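You operate a simulated robot arm through the tools that you are given. There is no shell and no other tool.

The job below is to be done with a simulated robot arm. You get a single attempt, and the scene is never put back.

Task
Null the lines on the screen, then measure the lens and save.
Fine: use the TIP and LEAN knobs on the interferometer's mount; both read 0; one measurement.
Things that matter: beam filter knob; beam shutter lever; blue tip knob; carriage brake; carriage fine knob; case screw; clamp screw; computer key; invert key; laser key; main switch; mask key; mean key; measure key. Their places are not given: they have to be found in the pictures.

Only the result counts: the job must be done as asked and must still hold three seconds after the hand-in. Knocking over, shifting, dropping, spilling or breaking anything else fails it.

Robot
A 6-joint arm with a two-finger gripper, fixed in place. Base frame: the origin is at the foot of the arm, x ahead of it, y to its left, z up. Lengths are in m, angles in rad, forces in N, time in s.
Its first joint turns from -2.897 to 2.897 rad. Payload 2.45 kg.
The tool frame sits at the grasp point between the pads (the TCP): z along the fingers, y along the line on which they close. The tips reach 0.02 m beyond it. Largest opening 0.14 m; the body of the gripper starts 0.168 m behind the TCP.
Orientation is that of the tool frame in the base frame, as a unit quaternion [x, y, z, w]. With the fingers straight down and closing along the base's y, the tool's x points along the base's -x, its y along +y and its z along -z.

Tools
- The arm moves only by the tool send_rows. Its argument "steps" is a list of rows, each an object of numbers (a shift or turn left out is 0, a gripper value left out holds the last): "rx", "ry", "rz": the turn, a rotation vector about the tool's x, y, z in rad; "x", "y", "z": the shift along the tool's x, y, z in m; "fingers": the opening, from 0 (shut) to 1 (fully open). In form: [{"rx": .., "ry": .., "rz": .., "x": .., "y": .., "z": .., "fingers": ..}, ...]. A call has 1 to 20 rows; each row shifts and turns the commanded pose from where the row before left it, along the tool's axes as they then stand. A row lasts 0.2 s, in which the tool goes at most 0.05 m and 0.15 rad; a call with a longer step from one row to the next is refused whole, and so is a gripper value outside its range. A pose out of reach is approached as far as the arm can. The call stops where the force on the tool passes 40 N (or 10 N more than at its start, if that is more) or the arm is blocked; 0.2 s more then pass. Each finger travels about 0.045 m/s and halts on what it meets, pressing with about 35 N; the grip force reading is that of the motor and also rises with nothing between the fingers. The clock runs only during rows and for 0.2 s after the last one: add rows that do not move to give the fingers time. It gives the time, the measured TCP pose, the force on the tool (base axes), the opening and the grip force at its end, in the units of the frame above (readings bear some noise), with the torque about the TCP (base axes, N m) and any sound that the robot's microphone picked up.
- Cameras (640 x 400 px; columns grow to the right, rows downward): "scene" is fixed at [0.4013, 0.6495, 1.7075]; the picture's right is [-0.82, -0.58, 0.00], its down [-0.54, 0.76, -0.37] and it looks along [0.21, -0.30, -0.93] (base axes); focal length 214 px, centre (320, 200). "wrist" rides on the gripper at [0.078, 0.011, -0.209] in the tool frame; the picture's right is [-0.14, 0.99, 0.00], its down [-0.92, -0.13, -0.37] and it looks along [-0.36, -0.05, 0.93] (tool axes); focal length 280 px, centre (320, 200).
- camera(camera): a new picture of that camera. It takes no simulated time.
- probe_pixels(camera, pixels): there is no depth. For up to 12 entries [column, row, z] of the newest picture of that camera ("zoom" is the newest enlarged one), the place [x, y] in the base frame at which the ray of that pixel passes the height z, good to about 0.002 m. It takes no simulated time.
- inspect(camera, box): a new picture of the part [left, top, right, bottom] of that camera's present view, enlarged. It takes no simulated time.
- sign_off(): hands the job in; it is judged then, once.

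Open the gripper and draw the arm clear of the work before you hand the job in, unless the task says otherwise.

The tools are called after "Call:" by a JSON object that holds its "method" and its "body". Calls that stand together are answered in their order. send_rows: Moves the arm, as the interface text tells. Its arguments: {"type":"object","properties":{"steps":{"type":"array"}},"required":["steps"]} The other tools are called the same way: camera (camera) takes a picture; probe_pixels (camera, pixels) gives the place at which the rays of pixels pass given heights; inspect (camera, box) takes an enlarged picture of a part of a camera's view; sign_off () hands the job in.

At the start:

```text
clock: 0.0
eef_pos: [0.2639, 0.5588, 1.3607]
ee_rot: [0.001, 1.0, 0.001, 0.002]
wrist_force: [0.0, -0.4, -0.3]
moment: [-0.03, -0.01, 0.0]
opening: 0.14
finger_force: 0.1
```

scene: 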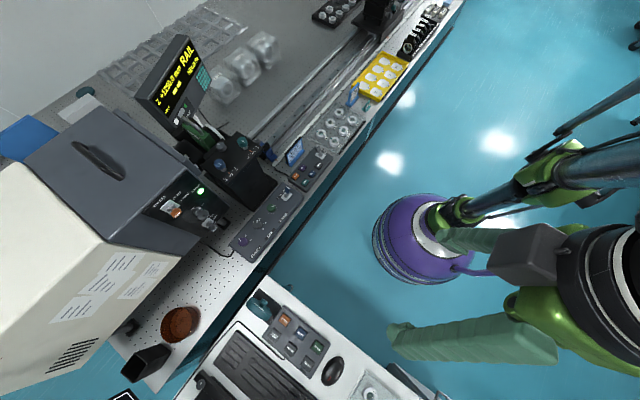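
wrist: 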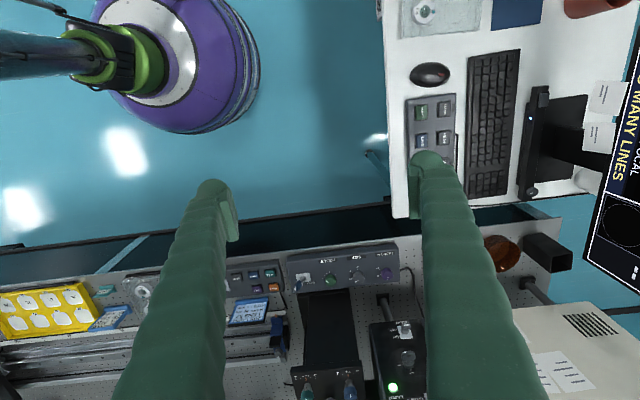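

The scene shows a bench with an interferometer mount, key panels and a keypad on the desk. I enlarge several parts to find the controls.

Call:
{"method": "inspect", "body": {"camera": "scene", "box": [130, 90, 290, 190]}}

Call:
{"method": "inspect", "body": {"camera": "scene", "box": [220, 130, 360, 260]}}

Call:
{"method": "inspect", "body": {"camera": "scene", "box": [220, 280, 400, 400]}}

Call:
{"method": "inspect", "body": {"camera": "wrist", "box": [380, 60, 640, 300]}}

Call:
{"method": "inspect", "body": {"camera": "wrist", "box": [220, 230, 440, 400]}}

```text
4.00 times, centred on (210, 140) of scene
```

zoom: 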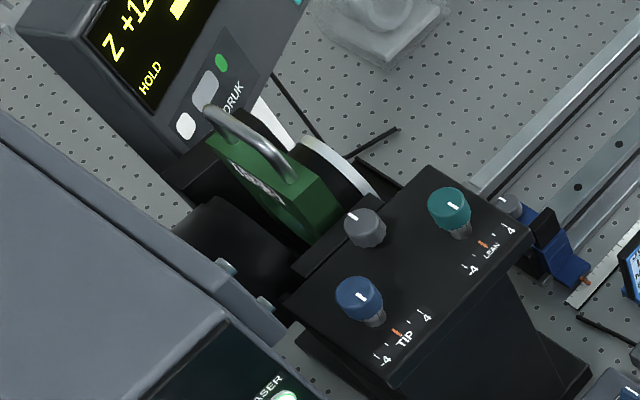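

```text
3.08 times, centred on (290, 195) of scene
```

zoom: 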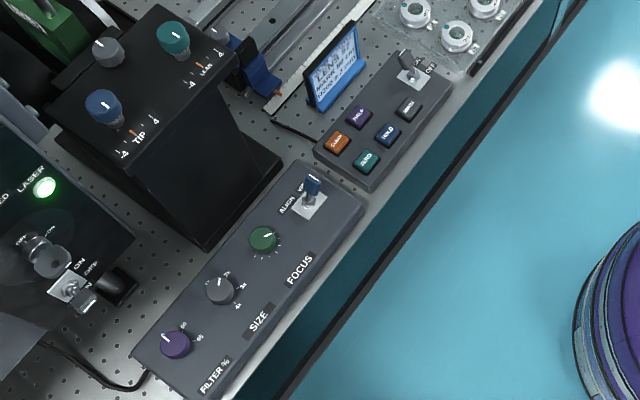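

```text
3.33 times, centred on (310, 340) of scene
```

zoom: 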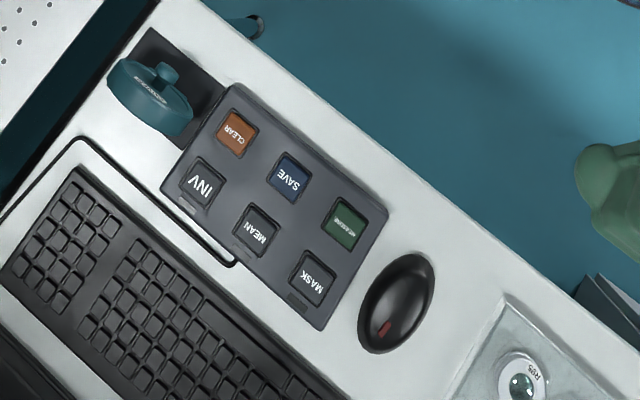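

```text
1.67 times, centred on (510, 180) of wrist
```

zoom: 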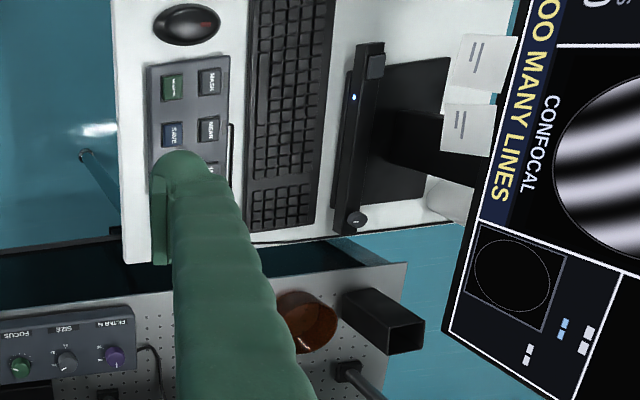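

```text
2.35 times, centred on (330, 315) of wrist
```

zoom: 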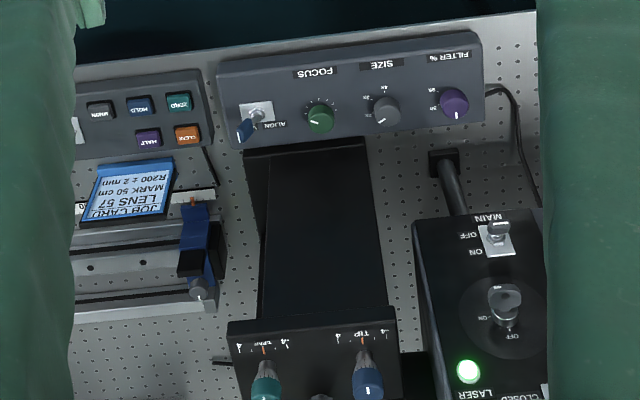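

The wrist camera sees part of a screen reading "TOO MANY LINES". I zoom on the screen, on the notes and on the far end.

Call:
{"method": "inspect", "body": {"camera": "wrist", "box": [560, 60, 640, 300]}}

Call:
{"method": "inspect", "body": {"camera": "wrist", "box": [0, 240, 200, 400]}}

Call:
{"method": "inspect", "body": {"camera": "scene", "box": [120, 20, 240, 120]}}

Call:
{"method": "inspect", "body": {"camera": "scene", "box": [300, 0, 460, 120]}}

Call:
{"method": "inspect", "body": {"camera": "scene", "box": [40, 230, 220, 350]}}

Call:
{"method": "inspect", "body": {"camera": "scene", "box": [130, 170, 230, 240]}}

```text
1.67 times, centred on (600, 180) of wrist
```

zoom: 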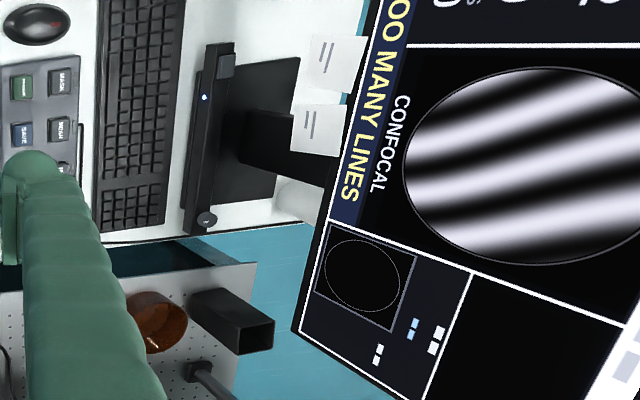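

```text
2.50 times, centred on (100, 320) of wrist
```

zoom: 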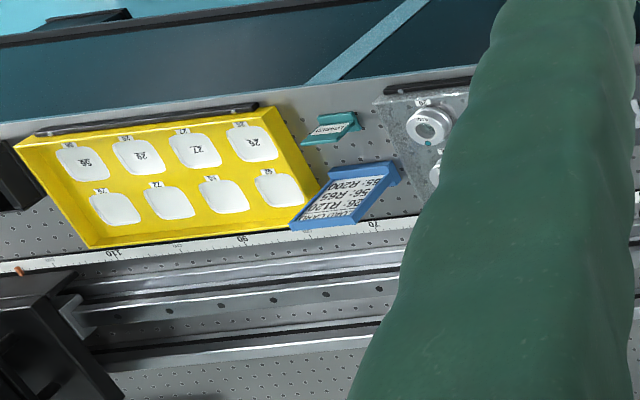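

```text
4.00 times, centred on (180, 70) of scene
```

zoom: 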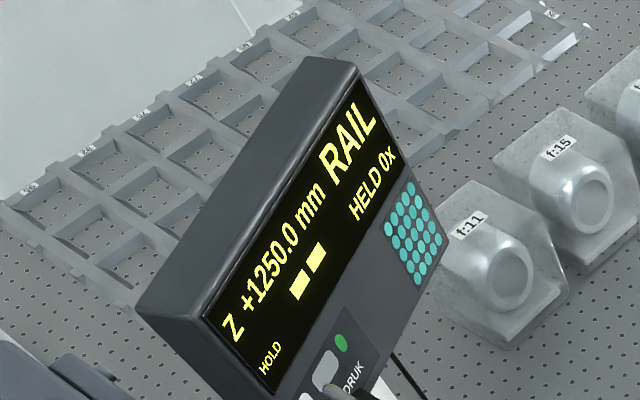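

```text
3.33 times, centred on (380, 60) of scene
```

zoom: 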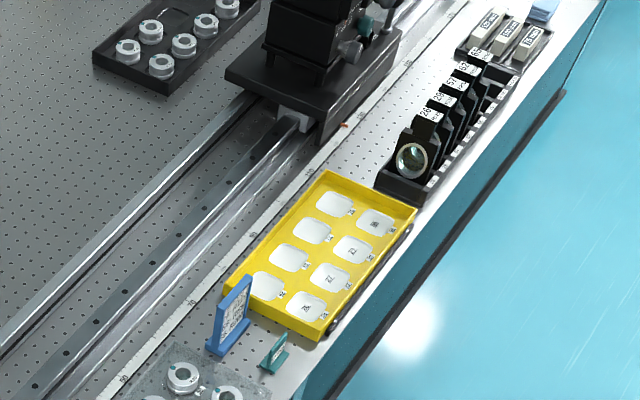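

```text
3.33 times, centred on (130, 290) of scene
```

zoom: 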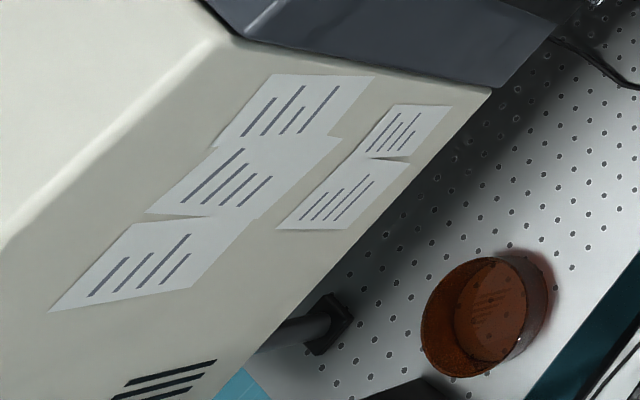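

```text
5.71 times, centred on (180, 205) of scene
```

zoom: 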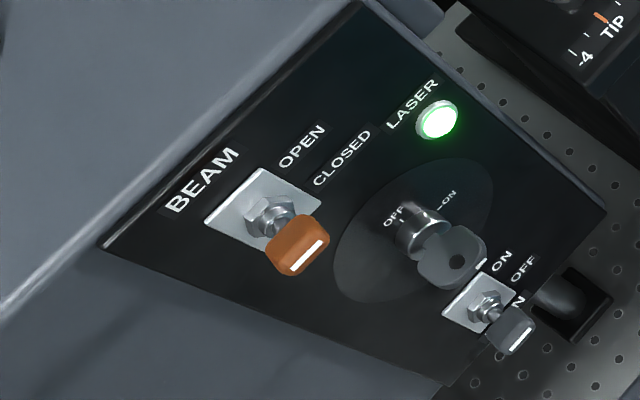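

The screen lies off the right of the wrist view. I tilt the tool toward +y (rx negative) so the camera sees it whole; the arm is high and clear.

Call:
{"method": "send_rows", "body": {"steps": [{"rx": -0.12}, {"rx": -0.12}, {"rx": -0.12}, {"rx": -0.12}, {"rx": -0.12}]}}

Call:
{"method": "camera", "body": {"camera": "wrist"}}

Call:
{"method": "camera", "body": {"camera": "scene"}}

```text
clock: 1.2
eef_pos: [0.2635, 0.5601, 1.3598]
ee_rot: [0.0, 0.955, 0.297, 0.002]
wrist_force: [0.7, 0.3, -0.6]
moment: [-0.06, 0.01, 0.02]
opening: 0.1401
finger_force: 0.0
```

```text
taken
```

wrist: 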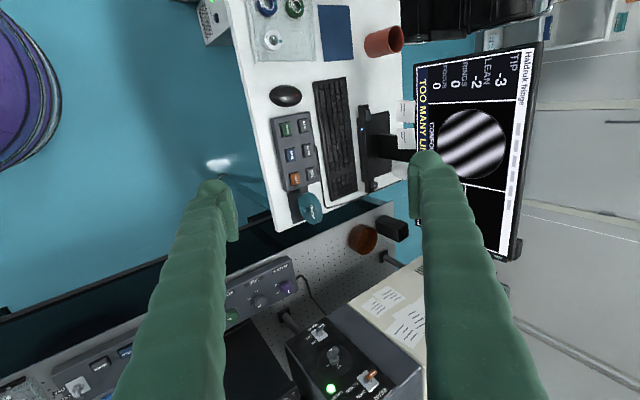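

```text
taken
```

scene: 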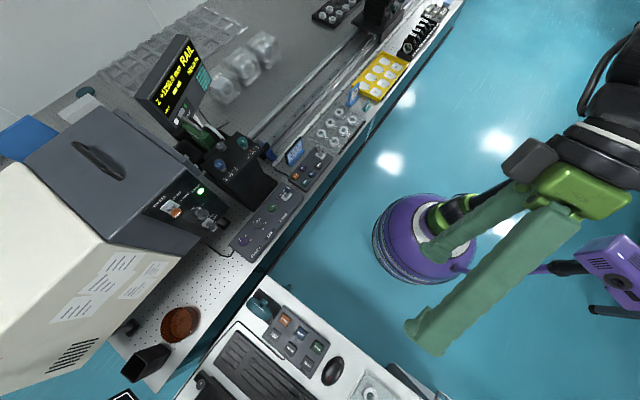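

The screen shows TIP -3, LEAN -2, and two rows at 0. I enlarge it for full text.

Call:
{"method": "inspect", "body": {"camera": "wrist", "box": [400, 40, 560, 140]}}

Call:
{"method": "inspect", "body": {"camera": "wrist", "box": [240, 90, 400, 230]}}

Call:
{"method": "inspect", "body": {"camera": "wrist", "box": [240, 270, 420, 400]}}

```text
4.00 times, centred on (480, 90) of wrist
```

zoom: 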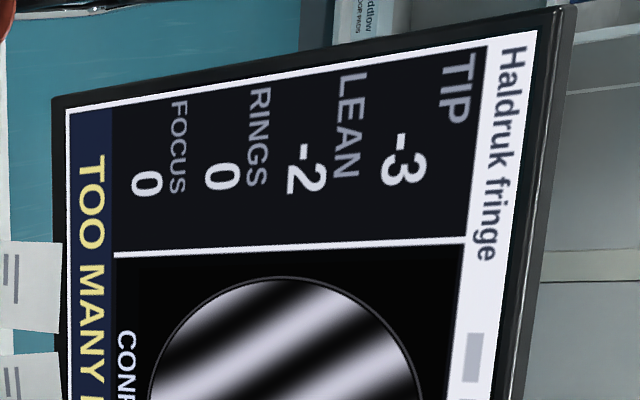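

```text
2.86 times, centred on (320, 160) of wrist
```

zoom: 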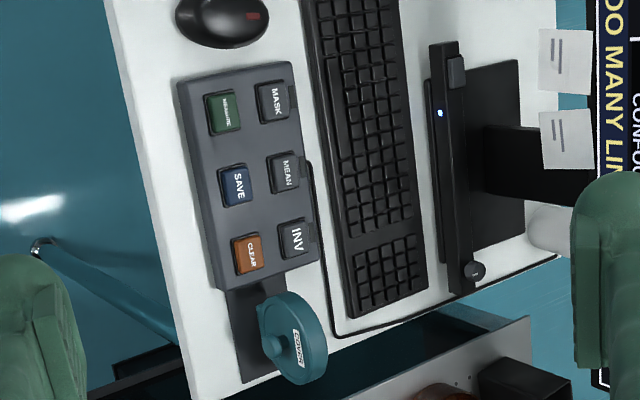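

```text
3.08 times, centred on (330, 335) of wrist
```

zoom: 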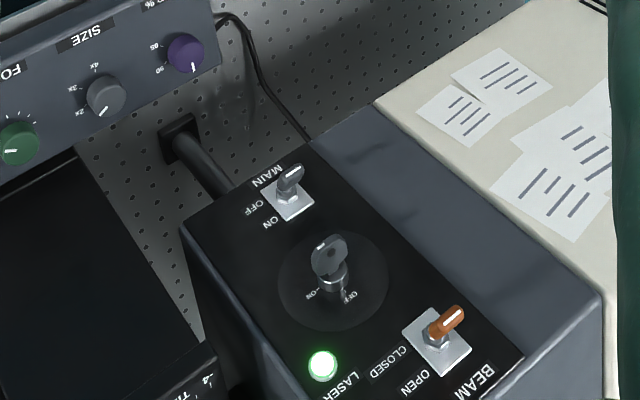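

The knob mount needs locating; I probe scene pixels of the TIP knob (219.5,165), the LEAN knob (242,142.5), keys and panel parts at several heights.

Call:
{"method": "probe_pixels", "body": {"camera": "scene", "pixels": [[219.5, 165, 0.6], [219.5, 165, 0.8], [219.5, 165, 1.0], [242, 142.5, 0.6], [242, 142.5, 0.8], [242, 142.5, 1.0], [318, 347, 0.6], [318, 347, 0.8], [303, 331, 0.8], [286, 320, 0.8], [265, 210, 0.8], [300, 180, 0.8]]}}

Call:
{"method": "probe_pixels", "body": {"camera": "wrist", "pixels": [[303, 118, 0.6], [303, 118, 0.8], [303, 118, 0.7], [298, 136, 0.7], [298, 136, 0.8], [258, 299, 0.7], [258, 299, 0.8], [258, 299, 0.9]]}}

```text
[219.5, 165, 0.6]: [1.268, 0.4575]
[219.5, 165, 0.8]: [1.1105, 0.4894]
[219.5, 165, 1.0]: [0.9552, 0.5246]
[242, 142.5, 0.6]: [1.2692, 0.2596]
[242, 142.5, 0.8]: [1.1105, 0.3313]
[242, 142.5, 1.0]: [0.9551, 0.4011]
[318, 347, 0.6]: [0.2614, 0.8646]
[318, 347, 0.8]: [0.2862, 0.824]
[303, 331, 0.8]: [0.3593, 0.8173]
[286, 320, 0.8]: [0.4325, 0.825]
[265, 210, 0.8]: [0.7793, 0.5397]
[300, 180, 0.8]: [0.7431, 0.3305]
```

```text
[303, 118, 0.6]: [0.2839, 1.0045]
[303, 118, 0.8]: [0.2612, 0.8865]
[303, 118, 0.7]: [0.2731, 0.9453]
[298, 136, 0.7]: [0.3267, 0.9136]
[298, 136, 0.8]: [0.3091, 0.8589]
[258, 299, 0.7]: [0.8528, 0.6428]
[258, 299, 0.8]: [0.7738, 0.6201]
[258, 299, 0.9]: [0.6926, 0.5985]
```

Zoom boxes keep the picture's aspect, so the keys in the wrist view are at MEASURE (286.8,129) and SAVE (290,155). I probe both views to triangulate heights.

Call:
{"method": "probe_pixels", "body": {"camera": "wrist", "pixels": [[286.8, 129.2, 0.6], [286.8, 129.2, 0.7], [286.8, 129.2, 0.8], [286.8, 129.2, 0.9], [290.3, 154.8, 0.7], [290.3, 154.8, 0.8], [290.3, 154.8, 0.9]]}}

Call:
{"method": "probe_pixels", "body": {"camera": "scene", "pixels": [[317.5, 346.6, 0.6], [317.5, 346.6, 0.7], [317.5, 346.6, 0.8], [317.5, 346.6, 0.9], [301, 333.5, 0.7], [301, 333.5, 0.8], [301, 333.5, 0.9]]}}

```text
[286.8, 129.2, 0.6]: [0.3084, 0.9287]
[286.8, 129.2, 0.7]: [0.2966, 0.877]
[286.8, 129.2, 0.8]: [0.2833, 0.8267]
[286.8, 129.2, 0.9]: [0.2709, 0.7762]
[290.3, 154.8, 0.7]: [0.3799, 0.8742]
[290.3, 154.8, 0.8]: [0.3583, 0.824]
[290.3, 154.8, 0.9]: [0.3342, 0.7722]
```

```text
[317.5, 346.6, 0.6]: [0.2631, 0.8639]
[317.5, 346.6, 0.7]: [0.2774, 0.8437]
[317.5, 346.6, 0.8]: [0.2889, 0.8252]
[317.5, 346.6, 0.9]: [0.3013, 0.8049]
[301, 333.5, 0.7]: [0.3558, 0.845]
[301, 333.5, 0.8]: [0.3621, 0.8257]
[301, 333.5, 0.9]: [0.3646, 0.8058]
```

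Triangulation puts MEASURE near (0.287,0.825,0.80), SAVE near (0.361,0.824,0.80), and TIP knob near (0.877,0.543,1.10). I straighten the tool and move forward for a closer view of the knobs.

Call:
{"method": "send_rows", "body": {"steps": [{"rx": 0.12}, {"rx": 0.12}, {"rx": 0.12}, {"rx": 0.12}, {"rx": 0.12}, {"x": -0.04, "y": -0.01}, {"x": -0.04, "y": -0.01}, {"x": -0.04, "y": -0.01}, {"x": -0.04, "y": -0.01}, {"x": -0.04, "y": -0.01}, {"x": -0.04, "y": -0.01}]}}

Call:
{"method": "camera", "body": {"camera": "wrist"}}

Call:
{"method": "camera", "body": {"camera": "scene"}}

```text
clock: 3.6
eef_pos: [0.4967, 0.4916, 1.3454]
ee_rot: [0.0, 1.0, 0.001, 0.002]
wrist_force: [-0.4, 0.5, 0.3]
moment: [-0.11, -0.01, -0.03]
opening: 0.1399
finger_force: 0.0
out of reach, approached as far as the arm can: row 10, 11
```

```text
taken
```

wrist: 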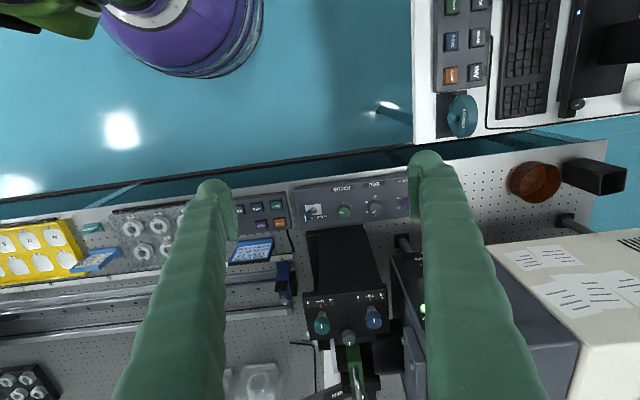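

```text
taken
```

scene: 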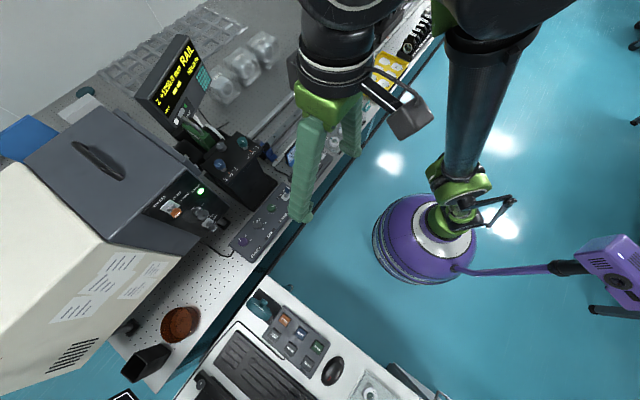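

Knobs now visible at LEAN (322,324) and TIP (374,317). I zoom and probe them in both views.

Call:
{"method": "inspect", "body": {"camera": "wrist", "box": [270, 270, 430, 370]}}

Call:
{"method": "probe_pixels", "body": {"camera": "wrist", "pixels": [[322, 324, 1.0], [322, 324, 1.05], [322, 324, 1.1], [322, 324, 1.15], [374, 317, 1.0], [374, 317, 1.05], [374, 317, 1.1], [374, 317, 1.15]]}}

Call:
{"method": "probe_pixels", "body": {"camera": "scene", "pixels": [[242, 142.5, 1.0], [242, 142.5, 1.05], [242, 142.5, 1.1], [242, 142.5, 1.15], [219.5, 165, 1.0], [219.5, 165, 1.05], [219.5, 165, 1.1], [219.5, 165, 1.15]]}}

```text
4.00 times, centred on (350, 320) of wrist
```

zoom: 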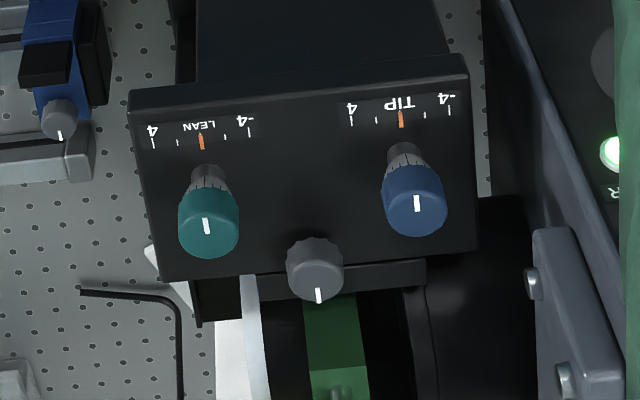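

```text
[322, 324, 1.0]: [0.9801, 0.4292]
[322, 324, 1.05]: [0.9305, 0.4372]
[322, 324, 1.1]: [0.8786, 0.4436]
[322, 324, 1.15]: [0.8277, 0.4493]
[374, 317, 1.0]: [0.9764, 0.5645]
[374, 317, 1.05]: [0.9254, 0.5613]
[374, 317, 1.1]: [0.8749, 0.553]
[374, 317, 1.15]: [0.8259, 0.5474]
```

```text
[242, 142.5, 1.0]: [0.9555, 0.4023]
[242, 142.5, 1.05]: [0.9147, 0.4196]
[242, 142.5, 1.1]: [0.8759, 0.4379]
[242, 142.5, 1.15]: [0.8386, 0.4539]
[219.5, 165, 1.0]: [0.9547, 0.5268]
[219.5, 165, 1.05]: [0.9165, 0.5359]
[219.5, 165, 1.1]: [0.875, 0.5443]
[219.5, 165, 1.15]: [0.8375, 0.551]
```

Both knobs stand on top of the box at about z 1.11 with near-vertical axes. I enlarge further to see their marks.

Call:
{"method": "inspect", "body": {"camera": "wrist", "box": [302, 285, 342, 345]}}

Call:
{"method": "inspect", "body": {"camera": "wrist", "box": [350, 280, 400, 340]}}

Call:
{"method": "inspect", "body": {"camera": "scene", "box": [205, 125, 265, 185]}}

```text
6.67 times, centred on (322, 315) of wrist
```

zoom: 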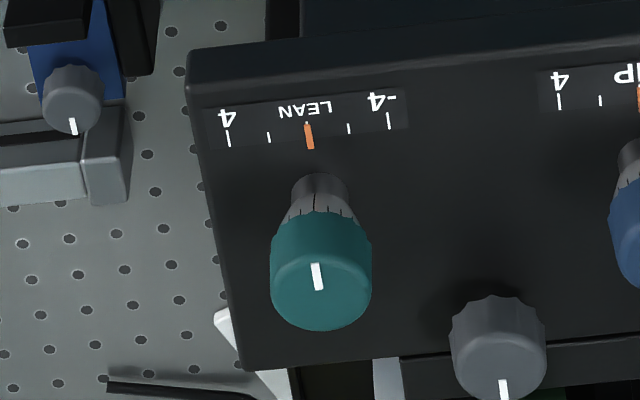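

```text
6.67 times, centred on (375, 310) of wrist
```

zoom: 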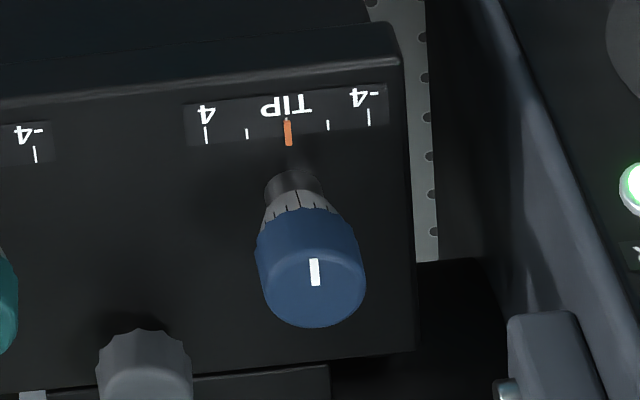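

```text
6.67 times, centred on (235, 155) of scene
```

zoom: 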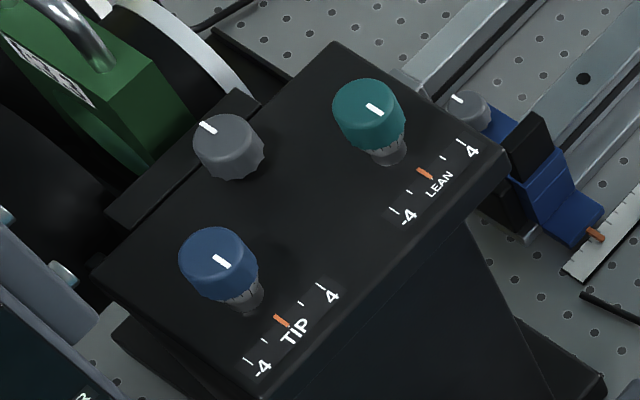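

Orange pointers sit at 0 on each scale; these are micrometer-type knobs with a white index pointing to -x. I probe the pointer and cap-top pixels in both views to fix the box-top and cap heights.

Call:
{"method": "probe_pixels", "body": {"camera": "wrist", "pixels": [[370.2, 299.8, 1.04], [370.2, 299.8, 1.06], [370.2, 299.8, 1.08], [370.2, 299.8, 1.1], [374, 321.2, 1.08], [374, 321.2, 1.1], [374, 321.2, 1.12], [374, 321.2, 1.14]]}}

Call:
{"method": "probe_pixels", "body": {"camera": "scene", "pixels": [[229.1, 173.1, 1.04], [229.1, 173.1, 1.06], [229.1, 173.1, 1.08], [229.1, 173.1, 1.1], [219.3, 163.3, 1.08], [219.3, 163.3, 1.1], [219.3, 163.3, 1.12], [219.3, 163.3, 1.14]]}}

```text
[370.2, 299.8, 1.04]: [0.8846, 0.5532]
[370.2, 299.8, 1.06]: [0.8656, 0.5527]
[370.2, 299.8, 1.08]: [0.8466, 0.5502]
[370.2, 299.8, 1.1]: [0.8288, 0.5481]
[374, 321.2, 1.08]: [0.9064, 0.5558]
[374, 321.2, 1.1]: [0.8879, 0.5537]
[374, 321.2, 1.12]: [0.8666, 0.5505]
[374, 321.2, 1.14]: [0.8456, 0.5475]
```

```text
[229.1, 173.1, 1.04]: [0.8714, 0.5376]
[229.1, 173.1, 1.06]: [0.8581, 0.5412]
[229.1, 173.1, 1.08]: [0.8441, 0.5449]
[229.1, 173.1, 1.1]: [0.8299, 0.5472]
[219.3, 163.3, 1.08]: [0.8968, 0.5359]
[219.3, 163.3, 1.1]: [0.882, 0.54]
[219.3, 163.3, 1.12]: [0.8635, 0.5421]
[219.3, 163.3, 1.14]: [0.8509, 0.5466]
```

Box top is at about z 1.09, cap tops at z 1.13, TIP axis near (0.857,0.548). I check the laser housing beside it by its green lamp, scene (200.5,191) and wrist (423,308).

Call:
{"method": "probe_pixels", "body": {"camera": "wrist", "pixels": [[423, 308, 0.9], [423, 308, 1.0], [423, 308, 1.1], [408, 320, 1.0], [408, 320, 1.1], [349, 337, 1.1], [349, 337, 1.05]]}}

Call:
{"method": "probe_pixels", "body": {"camera": "scene", "pixels": [[200.5, 191, 0.9], [200.5, 191, 1.0], [200.5, 191, 1.1], [221.4, 146.5, 1.1], [221.4, 146.5, 1.05], [199, 238, 1.0], [199, 238, 1.1]]}}

```text
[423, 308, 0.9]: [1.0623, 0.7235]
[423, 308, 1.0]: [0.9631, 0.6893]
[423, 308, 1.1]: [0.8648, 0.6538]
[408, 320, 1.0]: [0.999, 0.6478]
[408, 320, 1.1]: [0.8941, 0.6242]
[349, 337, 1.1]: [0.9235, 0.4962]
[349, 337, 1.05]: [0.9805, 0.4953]
```

```text
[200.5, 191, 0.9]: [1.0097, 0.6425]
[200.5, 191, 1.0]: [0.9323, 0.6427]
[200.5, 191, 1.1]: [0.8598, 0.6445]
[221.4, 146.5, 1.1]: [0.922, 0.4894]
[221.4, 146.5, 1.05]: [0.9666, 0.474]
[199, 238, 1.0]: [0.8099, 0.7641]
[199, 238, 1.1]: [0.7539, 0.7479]
```

The lamp is near (0.86,0.648,1.10), so the housing is clear of a narrowly opened gripper. I lower, part-close the fingers, and tilt the tool 0.5 rad toward +x for reach.

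Call:
{"method": "send_rows", "body": {"steps": [{"z": 0.04, "fingers": 0.45}, {"z": 0.04}, {"z": 0.02, "ry": -0.125}, {"ry": -0.125}, {"ry": -0.125}, {"ry": -0.125}, {}]}}

```text
clock: 5.2
eef_pos: [0.5661, 0.5722, 1.3753]
ee_rot: [0.001, 0.969, -0.001, 0.247]
wrist_force: [0.0, 0.5, 0.1]
moment: [-0.01, -0.03, 0.01]
opening: 0.063
finger_force: 0.1
out of reach, approached as far as the arm can: row 1, 2, 3, 4, 5, 6
```

The pose is reported out of reach and the TCP went up instead. I check with an idle row and pictures what the arm is doing.

Call:
{"method": "send_rows", "body": {"steps": [{}]}}

Call:
{"method": "camera", "body": {"camera": "scene"}}

Call:
{"method": "camera", "body": {"camera": "wrist"}}

```text
clock: 5.6
eef_pos: [0.5654, 0.5712, 1.3745]
ee_rot: [0.001, 0.969, 0.0, 0.248]
wrist_force: [-0.4, -0.7, 0.3]
moment: [-0.03, 0.01, 0.03]
opening: 0.063
finger_force: 0.0
```

```text
taken
```

scene: 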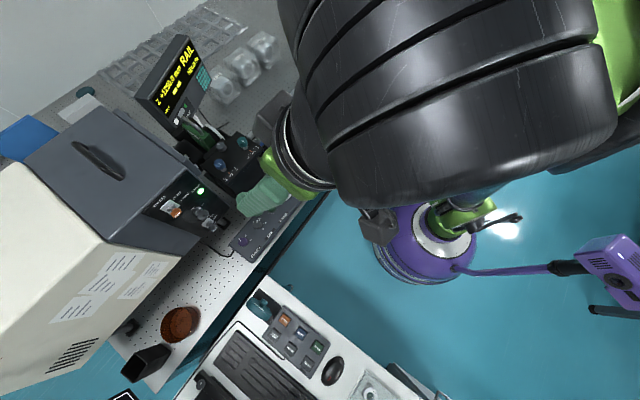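

```text
taken
```

wrist: 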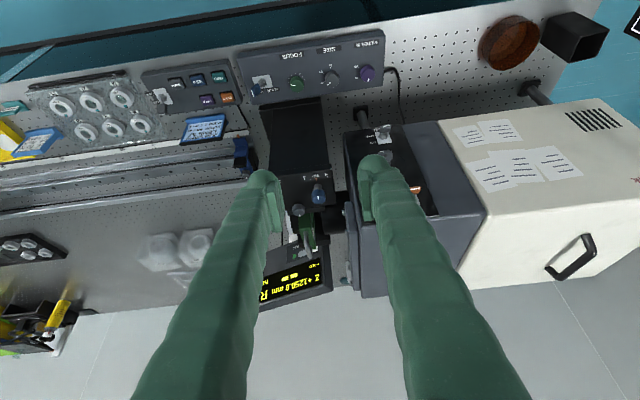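

The command now seems settled at the measured pose. I try going straight down 0.08 m in the base frame with the tilted tool.

Call:
{"method": "send_rows", "body": {"steps": [{"x": 0.0192, "z": 0.0351}, {"x": 0.0192, "z": 0.0351}]}}

```text
clock: 6.2
eef_pos: [0.5894, 0.6043, 1.3433]
ee_rot: [0.0, 0.969, 0.0, 0.248]
wrist_force: [-0.4, -0.9, 0.0]
moment: [0.06, 0.0, 0.05]
opening: 0.0632
finger_force: 0.0
out of reach, approached as far as the arm can: row 1, 2
```

The wrist appears to be on a stretched-arm sphere (radius about 0.99 from a shoulder near z 0.94), so the arm is straight. I command motion inward along the arm line to get it bent again.

Call:
{"method": "send_rows", "body": {"steps": [{"x": 0.035, "y": -0.029, "z": 0.0185}, {"x": 0.035, "y": -0.029, "z": 0.0185}, {"x": 0.035, "y": -0.029, "z": 0.0185}, {"x": 0.035, "y": -0.029, "z": 0.0185}]}}

```text
clock: 7.2
eef_pos: [0.5799, 0.5976, 1.3501]
ee_rot: [0.001, 0.969, -0.001, 0.247]
wrist_force: [1.1, 0.8, -0.9]
moment: [-0.02, 0.01, -0.04]
opening: 0.0629
finger_force: 0.0
out of reach, approached as far as the arm can: row 1, 2, 3, 4
```

Still stuck. I undo the tilt and head back toward the known-good starting pose.

Call:
{"method": "send_rows", "body": {"steps": [{"ry": 0.125}, {"ry": 0.125}, {"ry": 0.125}, {"ry": 0.125}, {"x": 0.04}, {"x": 0.04}, {"x": 0.04}, {"x": 0.04}]}}

Call:
{"method": "camera", "body": {"camera": "scene"}}

```text
clock: 9.0
eef_pos: [0.4171, 0.5988, 1.3244]
ee_rot: [0.002, 0.999, 0.0, 0.033]
wrist_force: [0.4, 0.8, -0.7]
moment: [0.01, 0.16, 0.01]
opening: 0.063
finger_force: 0.0
out of reach, approached as far as the arm can: row 1, 2, 3, 4, 5, 6, 7, 8
```

```text
taken
```

scene: 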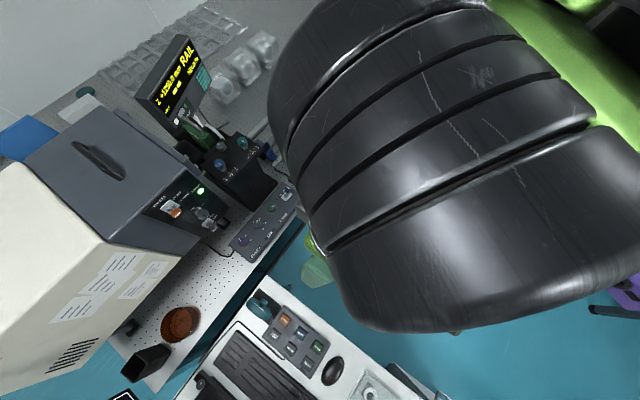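

The arm is still on the stretch sphere. I command a straight descent here, over free floor between bench and desk, to bend the arm again.

Call:
{"method": "send_rows", "body": {"steps": [{"z": 0.05}, {"z": 0.05}, {"z": 0.05}, {"z": 0.05}, {}, {}]}}

```text
clock: 10.4
eef_pos: [0.4812, 0.6836, 1.2169]
ee_rot: [0.001, 1.0, -0.001, 0.031]
wrist_force: [0.1, -1.0, 0.7]
moment: [0.03, -0.03, 0.0]
opening: 0.063
finger_force: 0.0
out of reach, approached as far as the arm can: row 1, 2, 3, 4
```

The elbow seems over-extended so inward commands push it against its limit. I try commanding outward along the arm line to bring it through straight, then inward.

Call:
{"method": "send_rows", "body": {"steps": [{"x": -0.0223, "y": 0.033, "z": -0.0276}, {"x": -0.0223, "y": 0.033, "z": -0.0276}]}}

Call:
{"method": "send_rows", "body": {"steps": [{"x": 0.0223, "y": -0.033, "z": 0.0276}, {"x": 0.0223, "y": -0.033, "z": 0.0276}, {"x": 0.0223, "y": -0.033, "z": 0.0276}]}}

```text
clock: 11.0
eef_pos: [0.4948, 0.7043, 1.2312]
ee_rot: [0.001, 0.999, 0.001, 0.033]
wrist_force: [0.1, 0.4, 0.0]
moment: [0.0, -0.03, -0.03]
opening: 0.0631
finger_force: 0.2
out of reach, approached as far as the arm can: row 1, 2
```

```text
clock: 11.8
eef_pos: [0.4853, 0.6855, 1.2141]
ee_rot: [0.001, 0.999, 0.0, 0.032]
wrist_force: [-0.4, 0.4, -0.4]
moment: [0.01, 0.0, 0.04]
opening: 0.0629
finger_force: 0.0
out of reach, approached as far as the arm can: row 1, 2, 3
```

The response confirms it: full stretch is 0.027 m farther out than the over-extension limit. I command outward, then tangentially down (which flexes the elbow the right way), then inward, all in clear air above z 1.0.

Call:
{"method": "send_rows", "body": {"steps": [{"x": -0.0214, "y": 0.0317, "z": -0.0266}, {"x": -0.0214, "y": 0.0317, "z": -0.0266}, {"x": -0.0144, "y": 0.0214, "z": 0.0369}, {"x": -0.0144, "y": 0.0214, "z": 0.0369}, {"x": -0.0144, "y": 0.0214, "z": 0.0369}]}}

Call:
{"method": "send_rows", "body": {"steps": [{"x": 0.022, "y": -0.0345, "z": 0.024}, {"x": 0.022, "y": -0.0345, "z": 0.024}, {"x": 0.022, "y": -0.0345, "z": 0.024}]}}

```text
clock: 13.0
eef_pos: [0.5478, 0.7724, 1.1138]
ee_rot: [0.001, 0.999, 0.001, 0.033]
wrist_force: [-0.5, -0.9, -0.1]
moment: [0.09, -0.04, 0.01]
opening: 0.063
finger_force: 0.1
out of reach, approached as far as the arm can: row 1, 2
```

```text
clock: 13.8
eef_pos: [0.5265, 0.7423, 1.0903]
ee_rot: [0.0, 0.999, -0.001, 0.033]
wrist_force: [-0.2, -0.2, -0.8]
moment: [-0.02, 0.01, 0.0]
opening: 0.0631
finger_force: 0.1
out of reach, approached as far as the arm can: row 2, 3
```

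Still the wrong side: with fixed orientation the elbow isn't biased, while my outward tilt had over-extended it. I go to full stretch, then pitch the tips inward toward the base while pulling slightly in, which should flex the elbow correctly.

Call:
{"method": "send_rows", "body": {"steps": [{"x": -0.0242, "y": 0.0355, "z": -0.0215}, {"x": -0.0242, "y": 0.0355, "z": -0.0215}, {"rx": 0.114, "ry": 0.081, "x": 0.028, "y": -0.0395, "z": 0.0046}, {"rx": 0.114, "ry": 0.081, "x": 0.028, "y": -0.0395, "z": 0.0046}, {"rx": 0.114, "ry": 0.081, "x": 0.028, "y": -0.0395, "z": 0.0046}]}}

```text
clock: 15.0
eef_pos: [0.4719, 0.671, 1.1223]
ee_rot: [0.007, 0.981, -0.171, -0.088]
wrist_force: [-0.3, -0.4, 0.2]
moment: [0.03, -0.06, -0.03]
opening: 0.0628
finger_force: 0.1
out of reach, approached as far as the arm can: row 2
```

Those tilt rows were all reached. I test inward motion along the arm line now.

Call:
{"method": "send_rows", "body": {"steps": [{"x": 0.0143, "y": -0.0202, "z": 0.0308}, {"x": 0.0143, "y": -0.0202, "z": 0.0308}, {"x": 0.0143, "y": -0.0202, "z": 0.0308}, {"x": 0.0143, "y": -0.0202, "z": 0.0308}]}}

Call:
{"method": "camera", "body": {"camera": "scene"}}

```text
clock: 16.0
eef_pos: [0.4543, 0.6454, 1.0905]
ee_rot: [0.006, 0.981, -0.17, -0.089]
wrist_force: [-0.8, 0.1, 0.5]
moment: [0.01, -0.04, 0.0]
opening: 0.0631
finger_force: 0.1
out of reach, approached as far as the arm can: row 2, 3, 4
```

```text
taken
```

scene: 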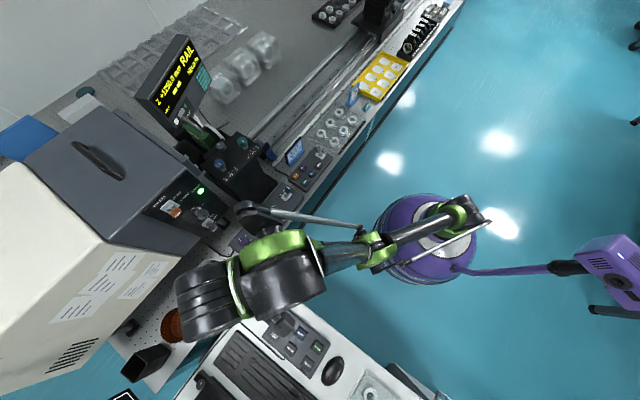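

The camera confirms the elbow hangs on the over-extended side. I first raise the wrist within the reachable shell, then pitch outward, so that there is room for a long inward pitch at full stretch.

Call:
{"method": "send_rows", "body": {"steps": [{"x": 0.02, "y": -0.0282, "z": -0.0284}, {"x": 0.02, "y": -0.0282, "z": -0.0284}, {"x": 0.02, "y": -0.0282, "z": -0.0284}, {"x": 0.02, "y": -0.0282, "z": -0.0284}, {"x": 0.02, "y": -0.0282, "z": -0.0284}]}}

```text
clock: 17.2
eef_pos: [0.3849, 0.566, 1.2912]
ee_rot: [0.007, 0.981, -0.169, -0.09]
wrist_force: [0.5, 0.6, -1.0]
moment: [-0.12, 0.05, 0.01]
opening: 0.0631
finger_force: 0.1
out of reach, approached as far as the arm can: row 1
```

Now at shell distance about 1.01. I pitch outward about the wrist in six rows.

Call:
{"method": "send_rows", "body": {"steps": [{"rx": -0.114, "ry": -0.081, "x": -0.0243, "y": 0.0343}, {"rx": -0.114, "ry": -0.081, "x": -0.0243, "y": 0.0343}, {"rx": -0.114, "ry": -0.081, "x": -0.0243, "y": 0.0343}, {"rx": -0.114, "ry": -0.081, "x": -0.0243, "y": 0.0343}, {"rx": -0.114, "ry": -0.081, "x": -0.0243, "y": 0.0343}]}}

Call:
{"method": "camera", "body": {"camera": "scene"}}

```text
clock: 18.4
eef_pos: [0.5052, 0.7341, 1.2722]
ee_rot: [-0.002, 0.987, 0.114, 0.113]
wrist_force: [-0.7, -0.6, 0.2]
moment: [0.0, 0.02, -0.01]
opening: 0.063
finger_force: 0.0
```

```text
taken
```

scene: 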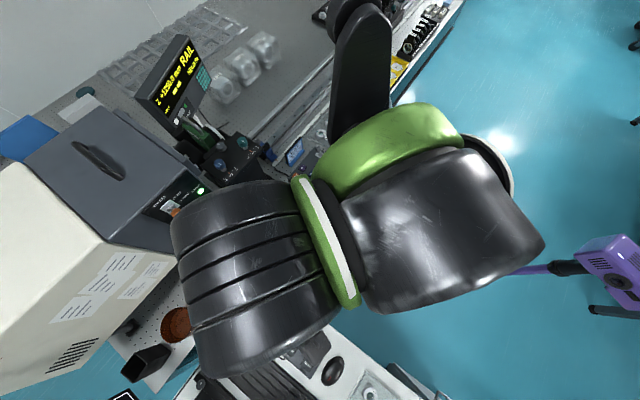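

I now push to full stretch with repeated small outward rows so the solver settles at straight, then pitch inward with only tiny inward pulls, then test an inward move.

Call:
{"method": "send_rows", "body": {"steps": [{"x": -0.022, "y": 0.0308, "z": -0.013}, {"x": -0.022, "y": 0.0308, "z": -0.013}, {"x": -0.011, "y": 0.0154, "z": -0.0065}, {"x": -0.011, "y": 0.0154, "z": -0.0065}, {"x": -0.011, "y": 0.0154, "z": -0.0065}, {"x": -0.011, "y": 0.0154, "z": -0.0065}]}}

Call:
{"method": "camera", "body": {"camera": "scene"}}

```text
clock: 19.8
eef_pos: [0.5191, 0.7547, 1.2723]
ee_rot: [-0.002, 0.987, 0.114, 0.113]
wrist_force: [0.2, -0.1, -0.3]
moment: [0.0, 0.03, 0.0]
opening: 0.0629
finger_force: 0.1
out of reach, approached as far as the arm can: row 1, 2, 3, 4, 5, 6
```

```text
taken
```

scene: 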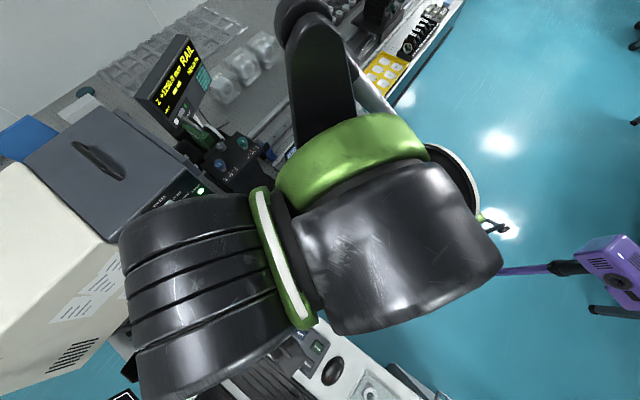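

Full stretch reached (about 1.02). Now I pitch the tips inward six rows with only millimetre inward pulls, so the elbow should flex the right way.

Call:
{"method": "send_rows", "body": {"steps": [{"rx": 0.114, "ry": 0.081, "x": 0.0247, "y": -0.0349, "z": 0.0007}, {"rx": 0.114, "ry": 0.081, "x": 0.0247, "y": -0.0349, "z": 0.0007}, {"rx": 0.114, "ry": 0.081, "x": 0.0252, "y": -0.0355, "z": 0.0014}, {"rx": 0.114, "ry": 0.081, "x": 0.0256, "y": -0.0361, "z": 0.002}, {"rx": 0.114, "ry": 0.081, "x": 0.026, "y": -0.0367, "z": 0.0027}, {"rx": 0.114, "ry": 0.081, "x": 0.0265, "y": -0.0373, "z": 0.0034}]}}

Call:
{"method": "camera", "body": {"camera": "scene"}}

```text
clock: 21.2
eef_pos: [0.3688, 0.5429, 1.2704]
ee_rot: [0.008, 0.976, -0.19, -0.108]
wrist_force: [0.8, 0.9, -0.8]
moment: [-0.26, 0.14, -0.03]
opening: 0.063
finger_force: 0.1
out of reach, approached as far as the arm can: row 6
```

```text
taken
```

scene: 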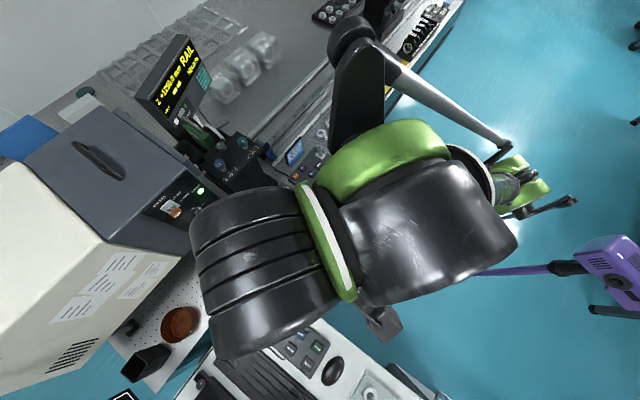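

The picture now shows the elbow at about (525,185), on the raised side, and the wrist distance is 0.98, inside the old limit. I test moving further inward.

Call:
{"method": "send_rows", "body": {"steps": [{"x": 0.0081, "y": -0.0115, "z": 0.0266}, {"x": 0.0081, "y": -0.0115, "z": 0.0266}, {"x": 0.0081, "y": -0.0115, "z": 0.0266}]}}

Call:
{"method": "camera", "body": {"camera": "scene"}}

```text
clock: 22.0
eef_pos: [0.3291, 0.4853, 1.2161]
ee_rot: [0.008, 0.976, -0.189, -0.108]
wrist_force: [-0.3, 0.2, -0.4]
moment: [-0.06, 0.03, -0.01]
opening: 0.063
finger_force: 0.0
```

```text
taken
```

scene: 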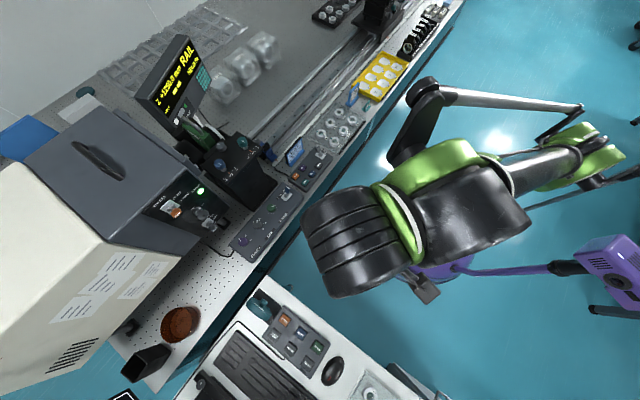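

The arm is properly flexed again (elbow up at the right). I straighten the tool to vertical, then yaw it 0.5 rad to align with the radial direction toward the knobs.

Call:
{"method": "send_rows", "body": {"steps": [{"rx": -0.127, "ry": -0.0736}, {"rx": -0.127, "ry": -0.0736}, {"rx": -0.127, "ry": -0.0736}, {"rz": -0.125}, {"rz": -0.125}, {"rz": -0.125}, {"rz": -0.125}]}}

```text
clock: 23.6
eef_pos: [0.3295, 0.4849, 1.2176]
ee_rot: [-0.241, 0.971, -0.002, 0.002]
wrist_force: [0.6, -0.1, 0.8]
moment: [0.01, 0.0, 0.03]
opening: 0.0632
finger_force: 0.1
```

Tool is vertical with yaw 0.49. I tilt outward 0.7 rad while retracted, then advance toward the TIP knob at z about 1.2, stopping short.

Call:
{"method": "send_rows", "body": {"steps": [{"ry": -0.1167}, {"ry": -0.1167}, {"ry": -0.1167}, {"ry": -0.1167}, {"ry": -0.1167}, {"ry": -0.1165}, {"x": -0.0286, "y": -0.0162, "z": 0.0261}, {"x": -0.0286, "y": -0.0162, "z": 0.0261}, {"x": -0.0286, "y": -0.0162, "z": 0.0261}, {"x": -0.0286, "y": -0.0162, "z": 0.0261}, {"x": -0.0286, "y": -0.0162, "z": 0.0261}, {"x": -0.0286, "y": -0.0162, "z": 0.0261}, {"x": -0.0286, "y": -0.0162, "z": 0.0261}]}}

Call:
{"method": "camera", "body": {"camera": "wrist"}}

Call:
{"method": "camera", "body": {"camera": "scene"}}

```text
clock: 26.4
eef_pos: [0.6228, 0.5127, 1.2107]
ee_rot: [-0.227, 0.911, 0.08, 0.335]
wrist_force: [-0.9, 0.0, 0.6]
moment: [-0.02, -0.01, 0.02]
opening: 0.063
finger_force: 0.0
```

```text
taken
```

wrist: 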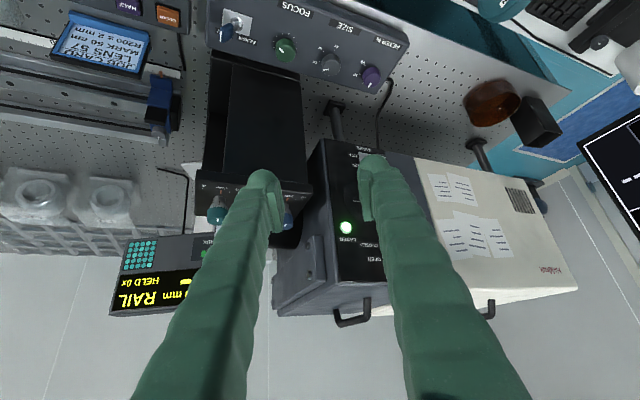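

```text
taken
```

scene: 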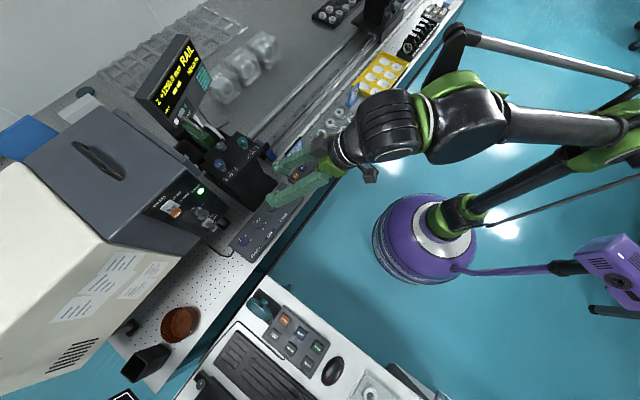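

The arm is in a good posture. I re-measure knob positions from this closer wrist view: LEAN cap near (216,214) and TIP near (288,217).

Call:
{"method": "inspect", "body": {"camera": "wrist", "box": [180, 160, 320, 250]}}

Call:
{"method": "inspect", "body": {"camera": "scene", "box": [200, 120, 296, 180]}}

```text
4.44 times, centred on (250, 205) of wrist
```

zoom: 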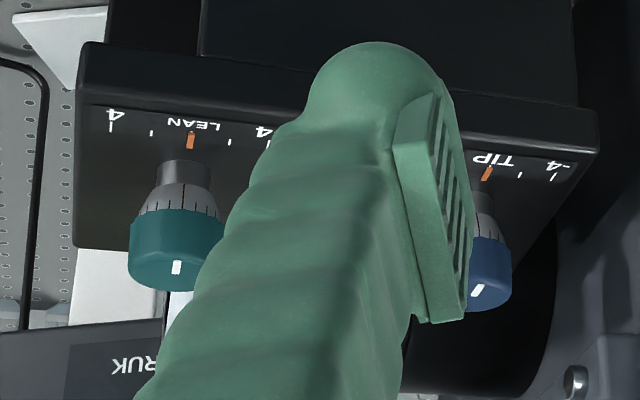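

```text
6.67 times, centred on (248, 150) of scene
```

zoom: 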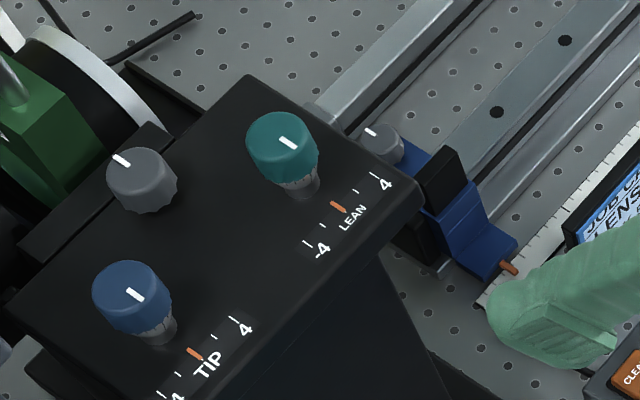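

I probe the LEAN cap-top centre in both views, wrist (217.4,219.4) and scene (242.3,141), to get its height, and the TIP cap in the scene view.

Call:
{"method": "probe_pixels", "body": {"camera": "wrist", "pixels": [[217.4, 219.4, 1.11], [217.4, 219.4, 1.12], [217.4, 219.4, 1.13], [217.4, 219.4, 1.14], [217.4, 219.4, 1.15], [219, 197.5, 1.09], [219, 197.5, 1.1]]}}

Call:
{"method": "probe_pixels", "body": {"camera": "scene", "pixels": [[242.3, 141, 1.11], [242.3, 141, 1.12], [242.3, 141, 1.13], [242.3, 141, 1.14], [242.3, 141, 1.15], [219.65, 163.2, 1.12], [219.65, 163.2, 1.13], [219.65, 163.2, 1.14]]}}

```text
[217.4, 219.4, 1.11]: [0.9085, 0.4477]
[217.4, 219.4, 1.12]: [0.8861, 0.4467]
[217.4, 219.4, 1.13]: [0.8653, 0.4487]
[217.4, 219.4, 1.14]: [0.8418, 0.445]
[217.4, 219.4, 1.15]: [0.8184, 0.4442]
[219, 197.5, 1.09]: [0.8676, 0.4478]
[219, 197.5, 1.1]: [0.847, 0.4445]
```

```text
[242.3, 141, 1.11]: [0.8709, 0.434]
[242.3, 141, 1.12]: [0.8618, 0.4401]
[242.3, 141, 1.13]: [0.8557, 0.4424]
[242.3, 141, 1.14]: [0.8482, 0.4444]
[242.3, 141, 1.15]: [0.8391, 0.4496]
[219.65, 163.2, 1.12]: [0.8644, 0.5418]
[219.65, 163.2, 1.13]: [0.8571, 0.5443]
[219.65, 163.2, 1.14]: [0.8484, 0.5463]
```

Cap tops are at z≈1.136: LEAN (0.851,0.445), TIP (0.852,0.546). I move the gripper to hover just above the TIP knob at z 1.19.

Call:
{"method": "send_rows", "body": {"steps": [{"x": -0.0256, "y": -0.0127, "z": 0.0262}, {"x": -0.0256, "y": -0.0127, "z": 0.0262}, {"x": -0.0256, "y": -0.0127, "z": 0.0262}, {"x": -0.0256, "y": -0.0127, "z": 0.0262}, {"x": -0.0256, "y": -0.0127, "z": 0.0262}, {"x": -0.0256, "y": -0.0127, "z": 0.0262}]}}

Call:
{"method": "camera", "body": {"camera": "wrist"}}

Call:
{"method": "inspect", "body": {"camera": "scene", "box": [180, 110, 340, 210]}}

```text
clock: 27.8
eef_pos: [0.8518, 0.5456, 1.1881]
ee_rot: [-0.227, 0.911, 0.081, 0.336]
wrist_force: [-0.7, -1.0, 0.0]
moment: [0.0, -0.02, -0.03]
opening: 0.0631
finger_force: 0.1
```

```text
taken
```

wrist: 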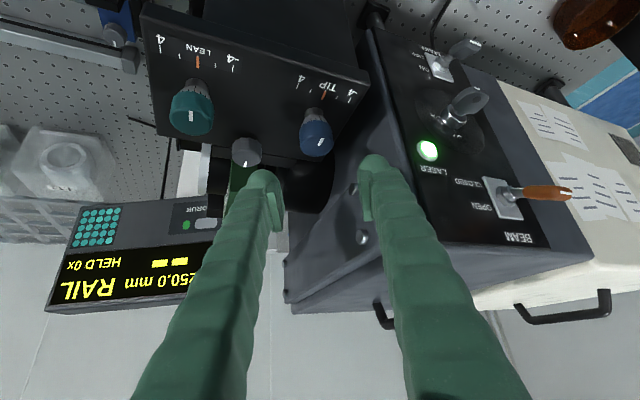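

```text
4.00 times, centred on (260, 160) of scene
```

zoom: 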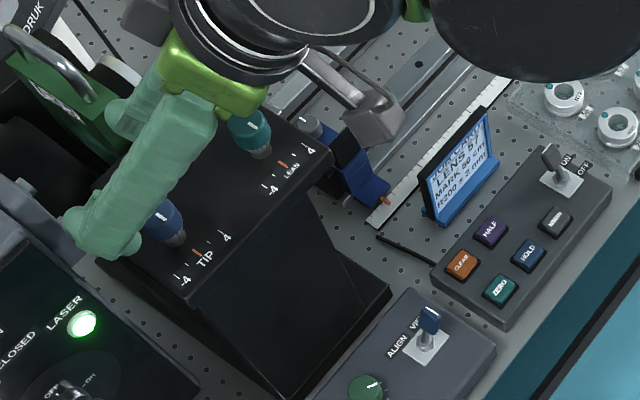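

The TIP cap (317,143) lies centred between the fingers. I check its position and the laser panel edge by probing before descending.

Call:
{"method": "probe_pixels", "body": {"camera": "wrist", "pixels": [[317, 146, 1.13], [317, 146, 1.136], [317, 146, 1.14], [191, 117, 1.136], [428, 150, 1.1], [383, 100, 1.09], [375, 60, 1.07]]}}

Call:
{"method": "inspect", "body": {"camera": "wrist", "box": [240, 80, 400, 180]}}

```text
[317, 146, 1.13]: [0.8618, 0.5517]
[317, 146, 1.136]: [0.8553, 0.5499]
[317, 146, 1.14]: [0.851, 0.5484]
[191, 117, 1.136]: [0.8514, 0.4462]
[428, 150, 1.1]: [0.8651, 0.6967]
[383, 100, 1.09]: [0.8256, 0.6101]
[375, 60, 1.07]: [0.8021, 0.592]
```

```text
4.00 times, centred on (320, 130) of wrist
```

zoom: 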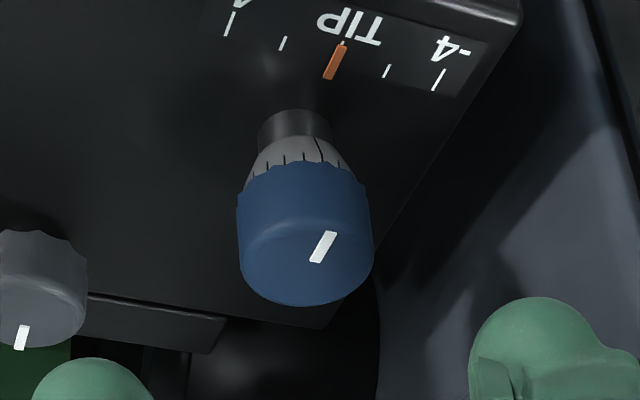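

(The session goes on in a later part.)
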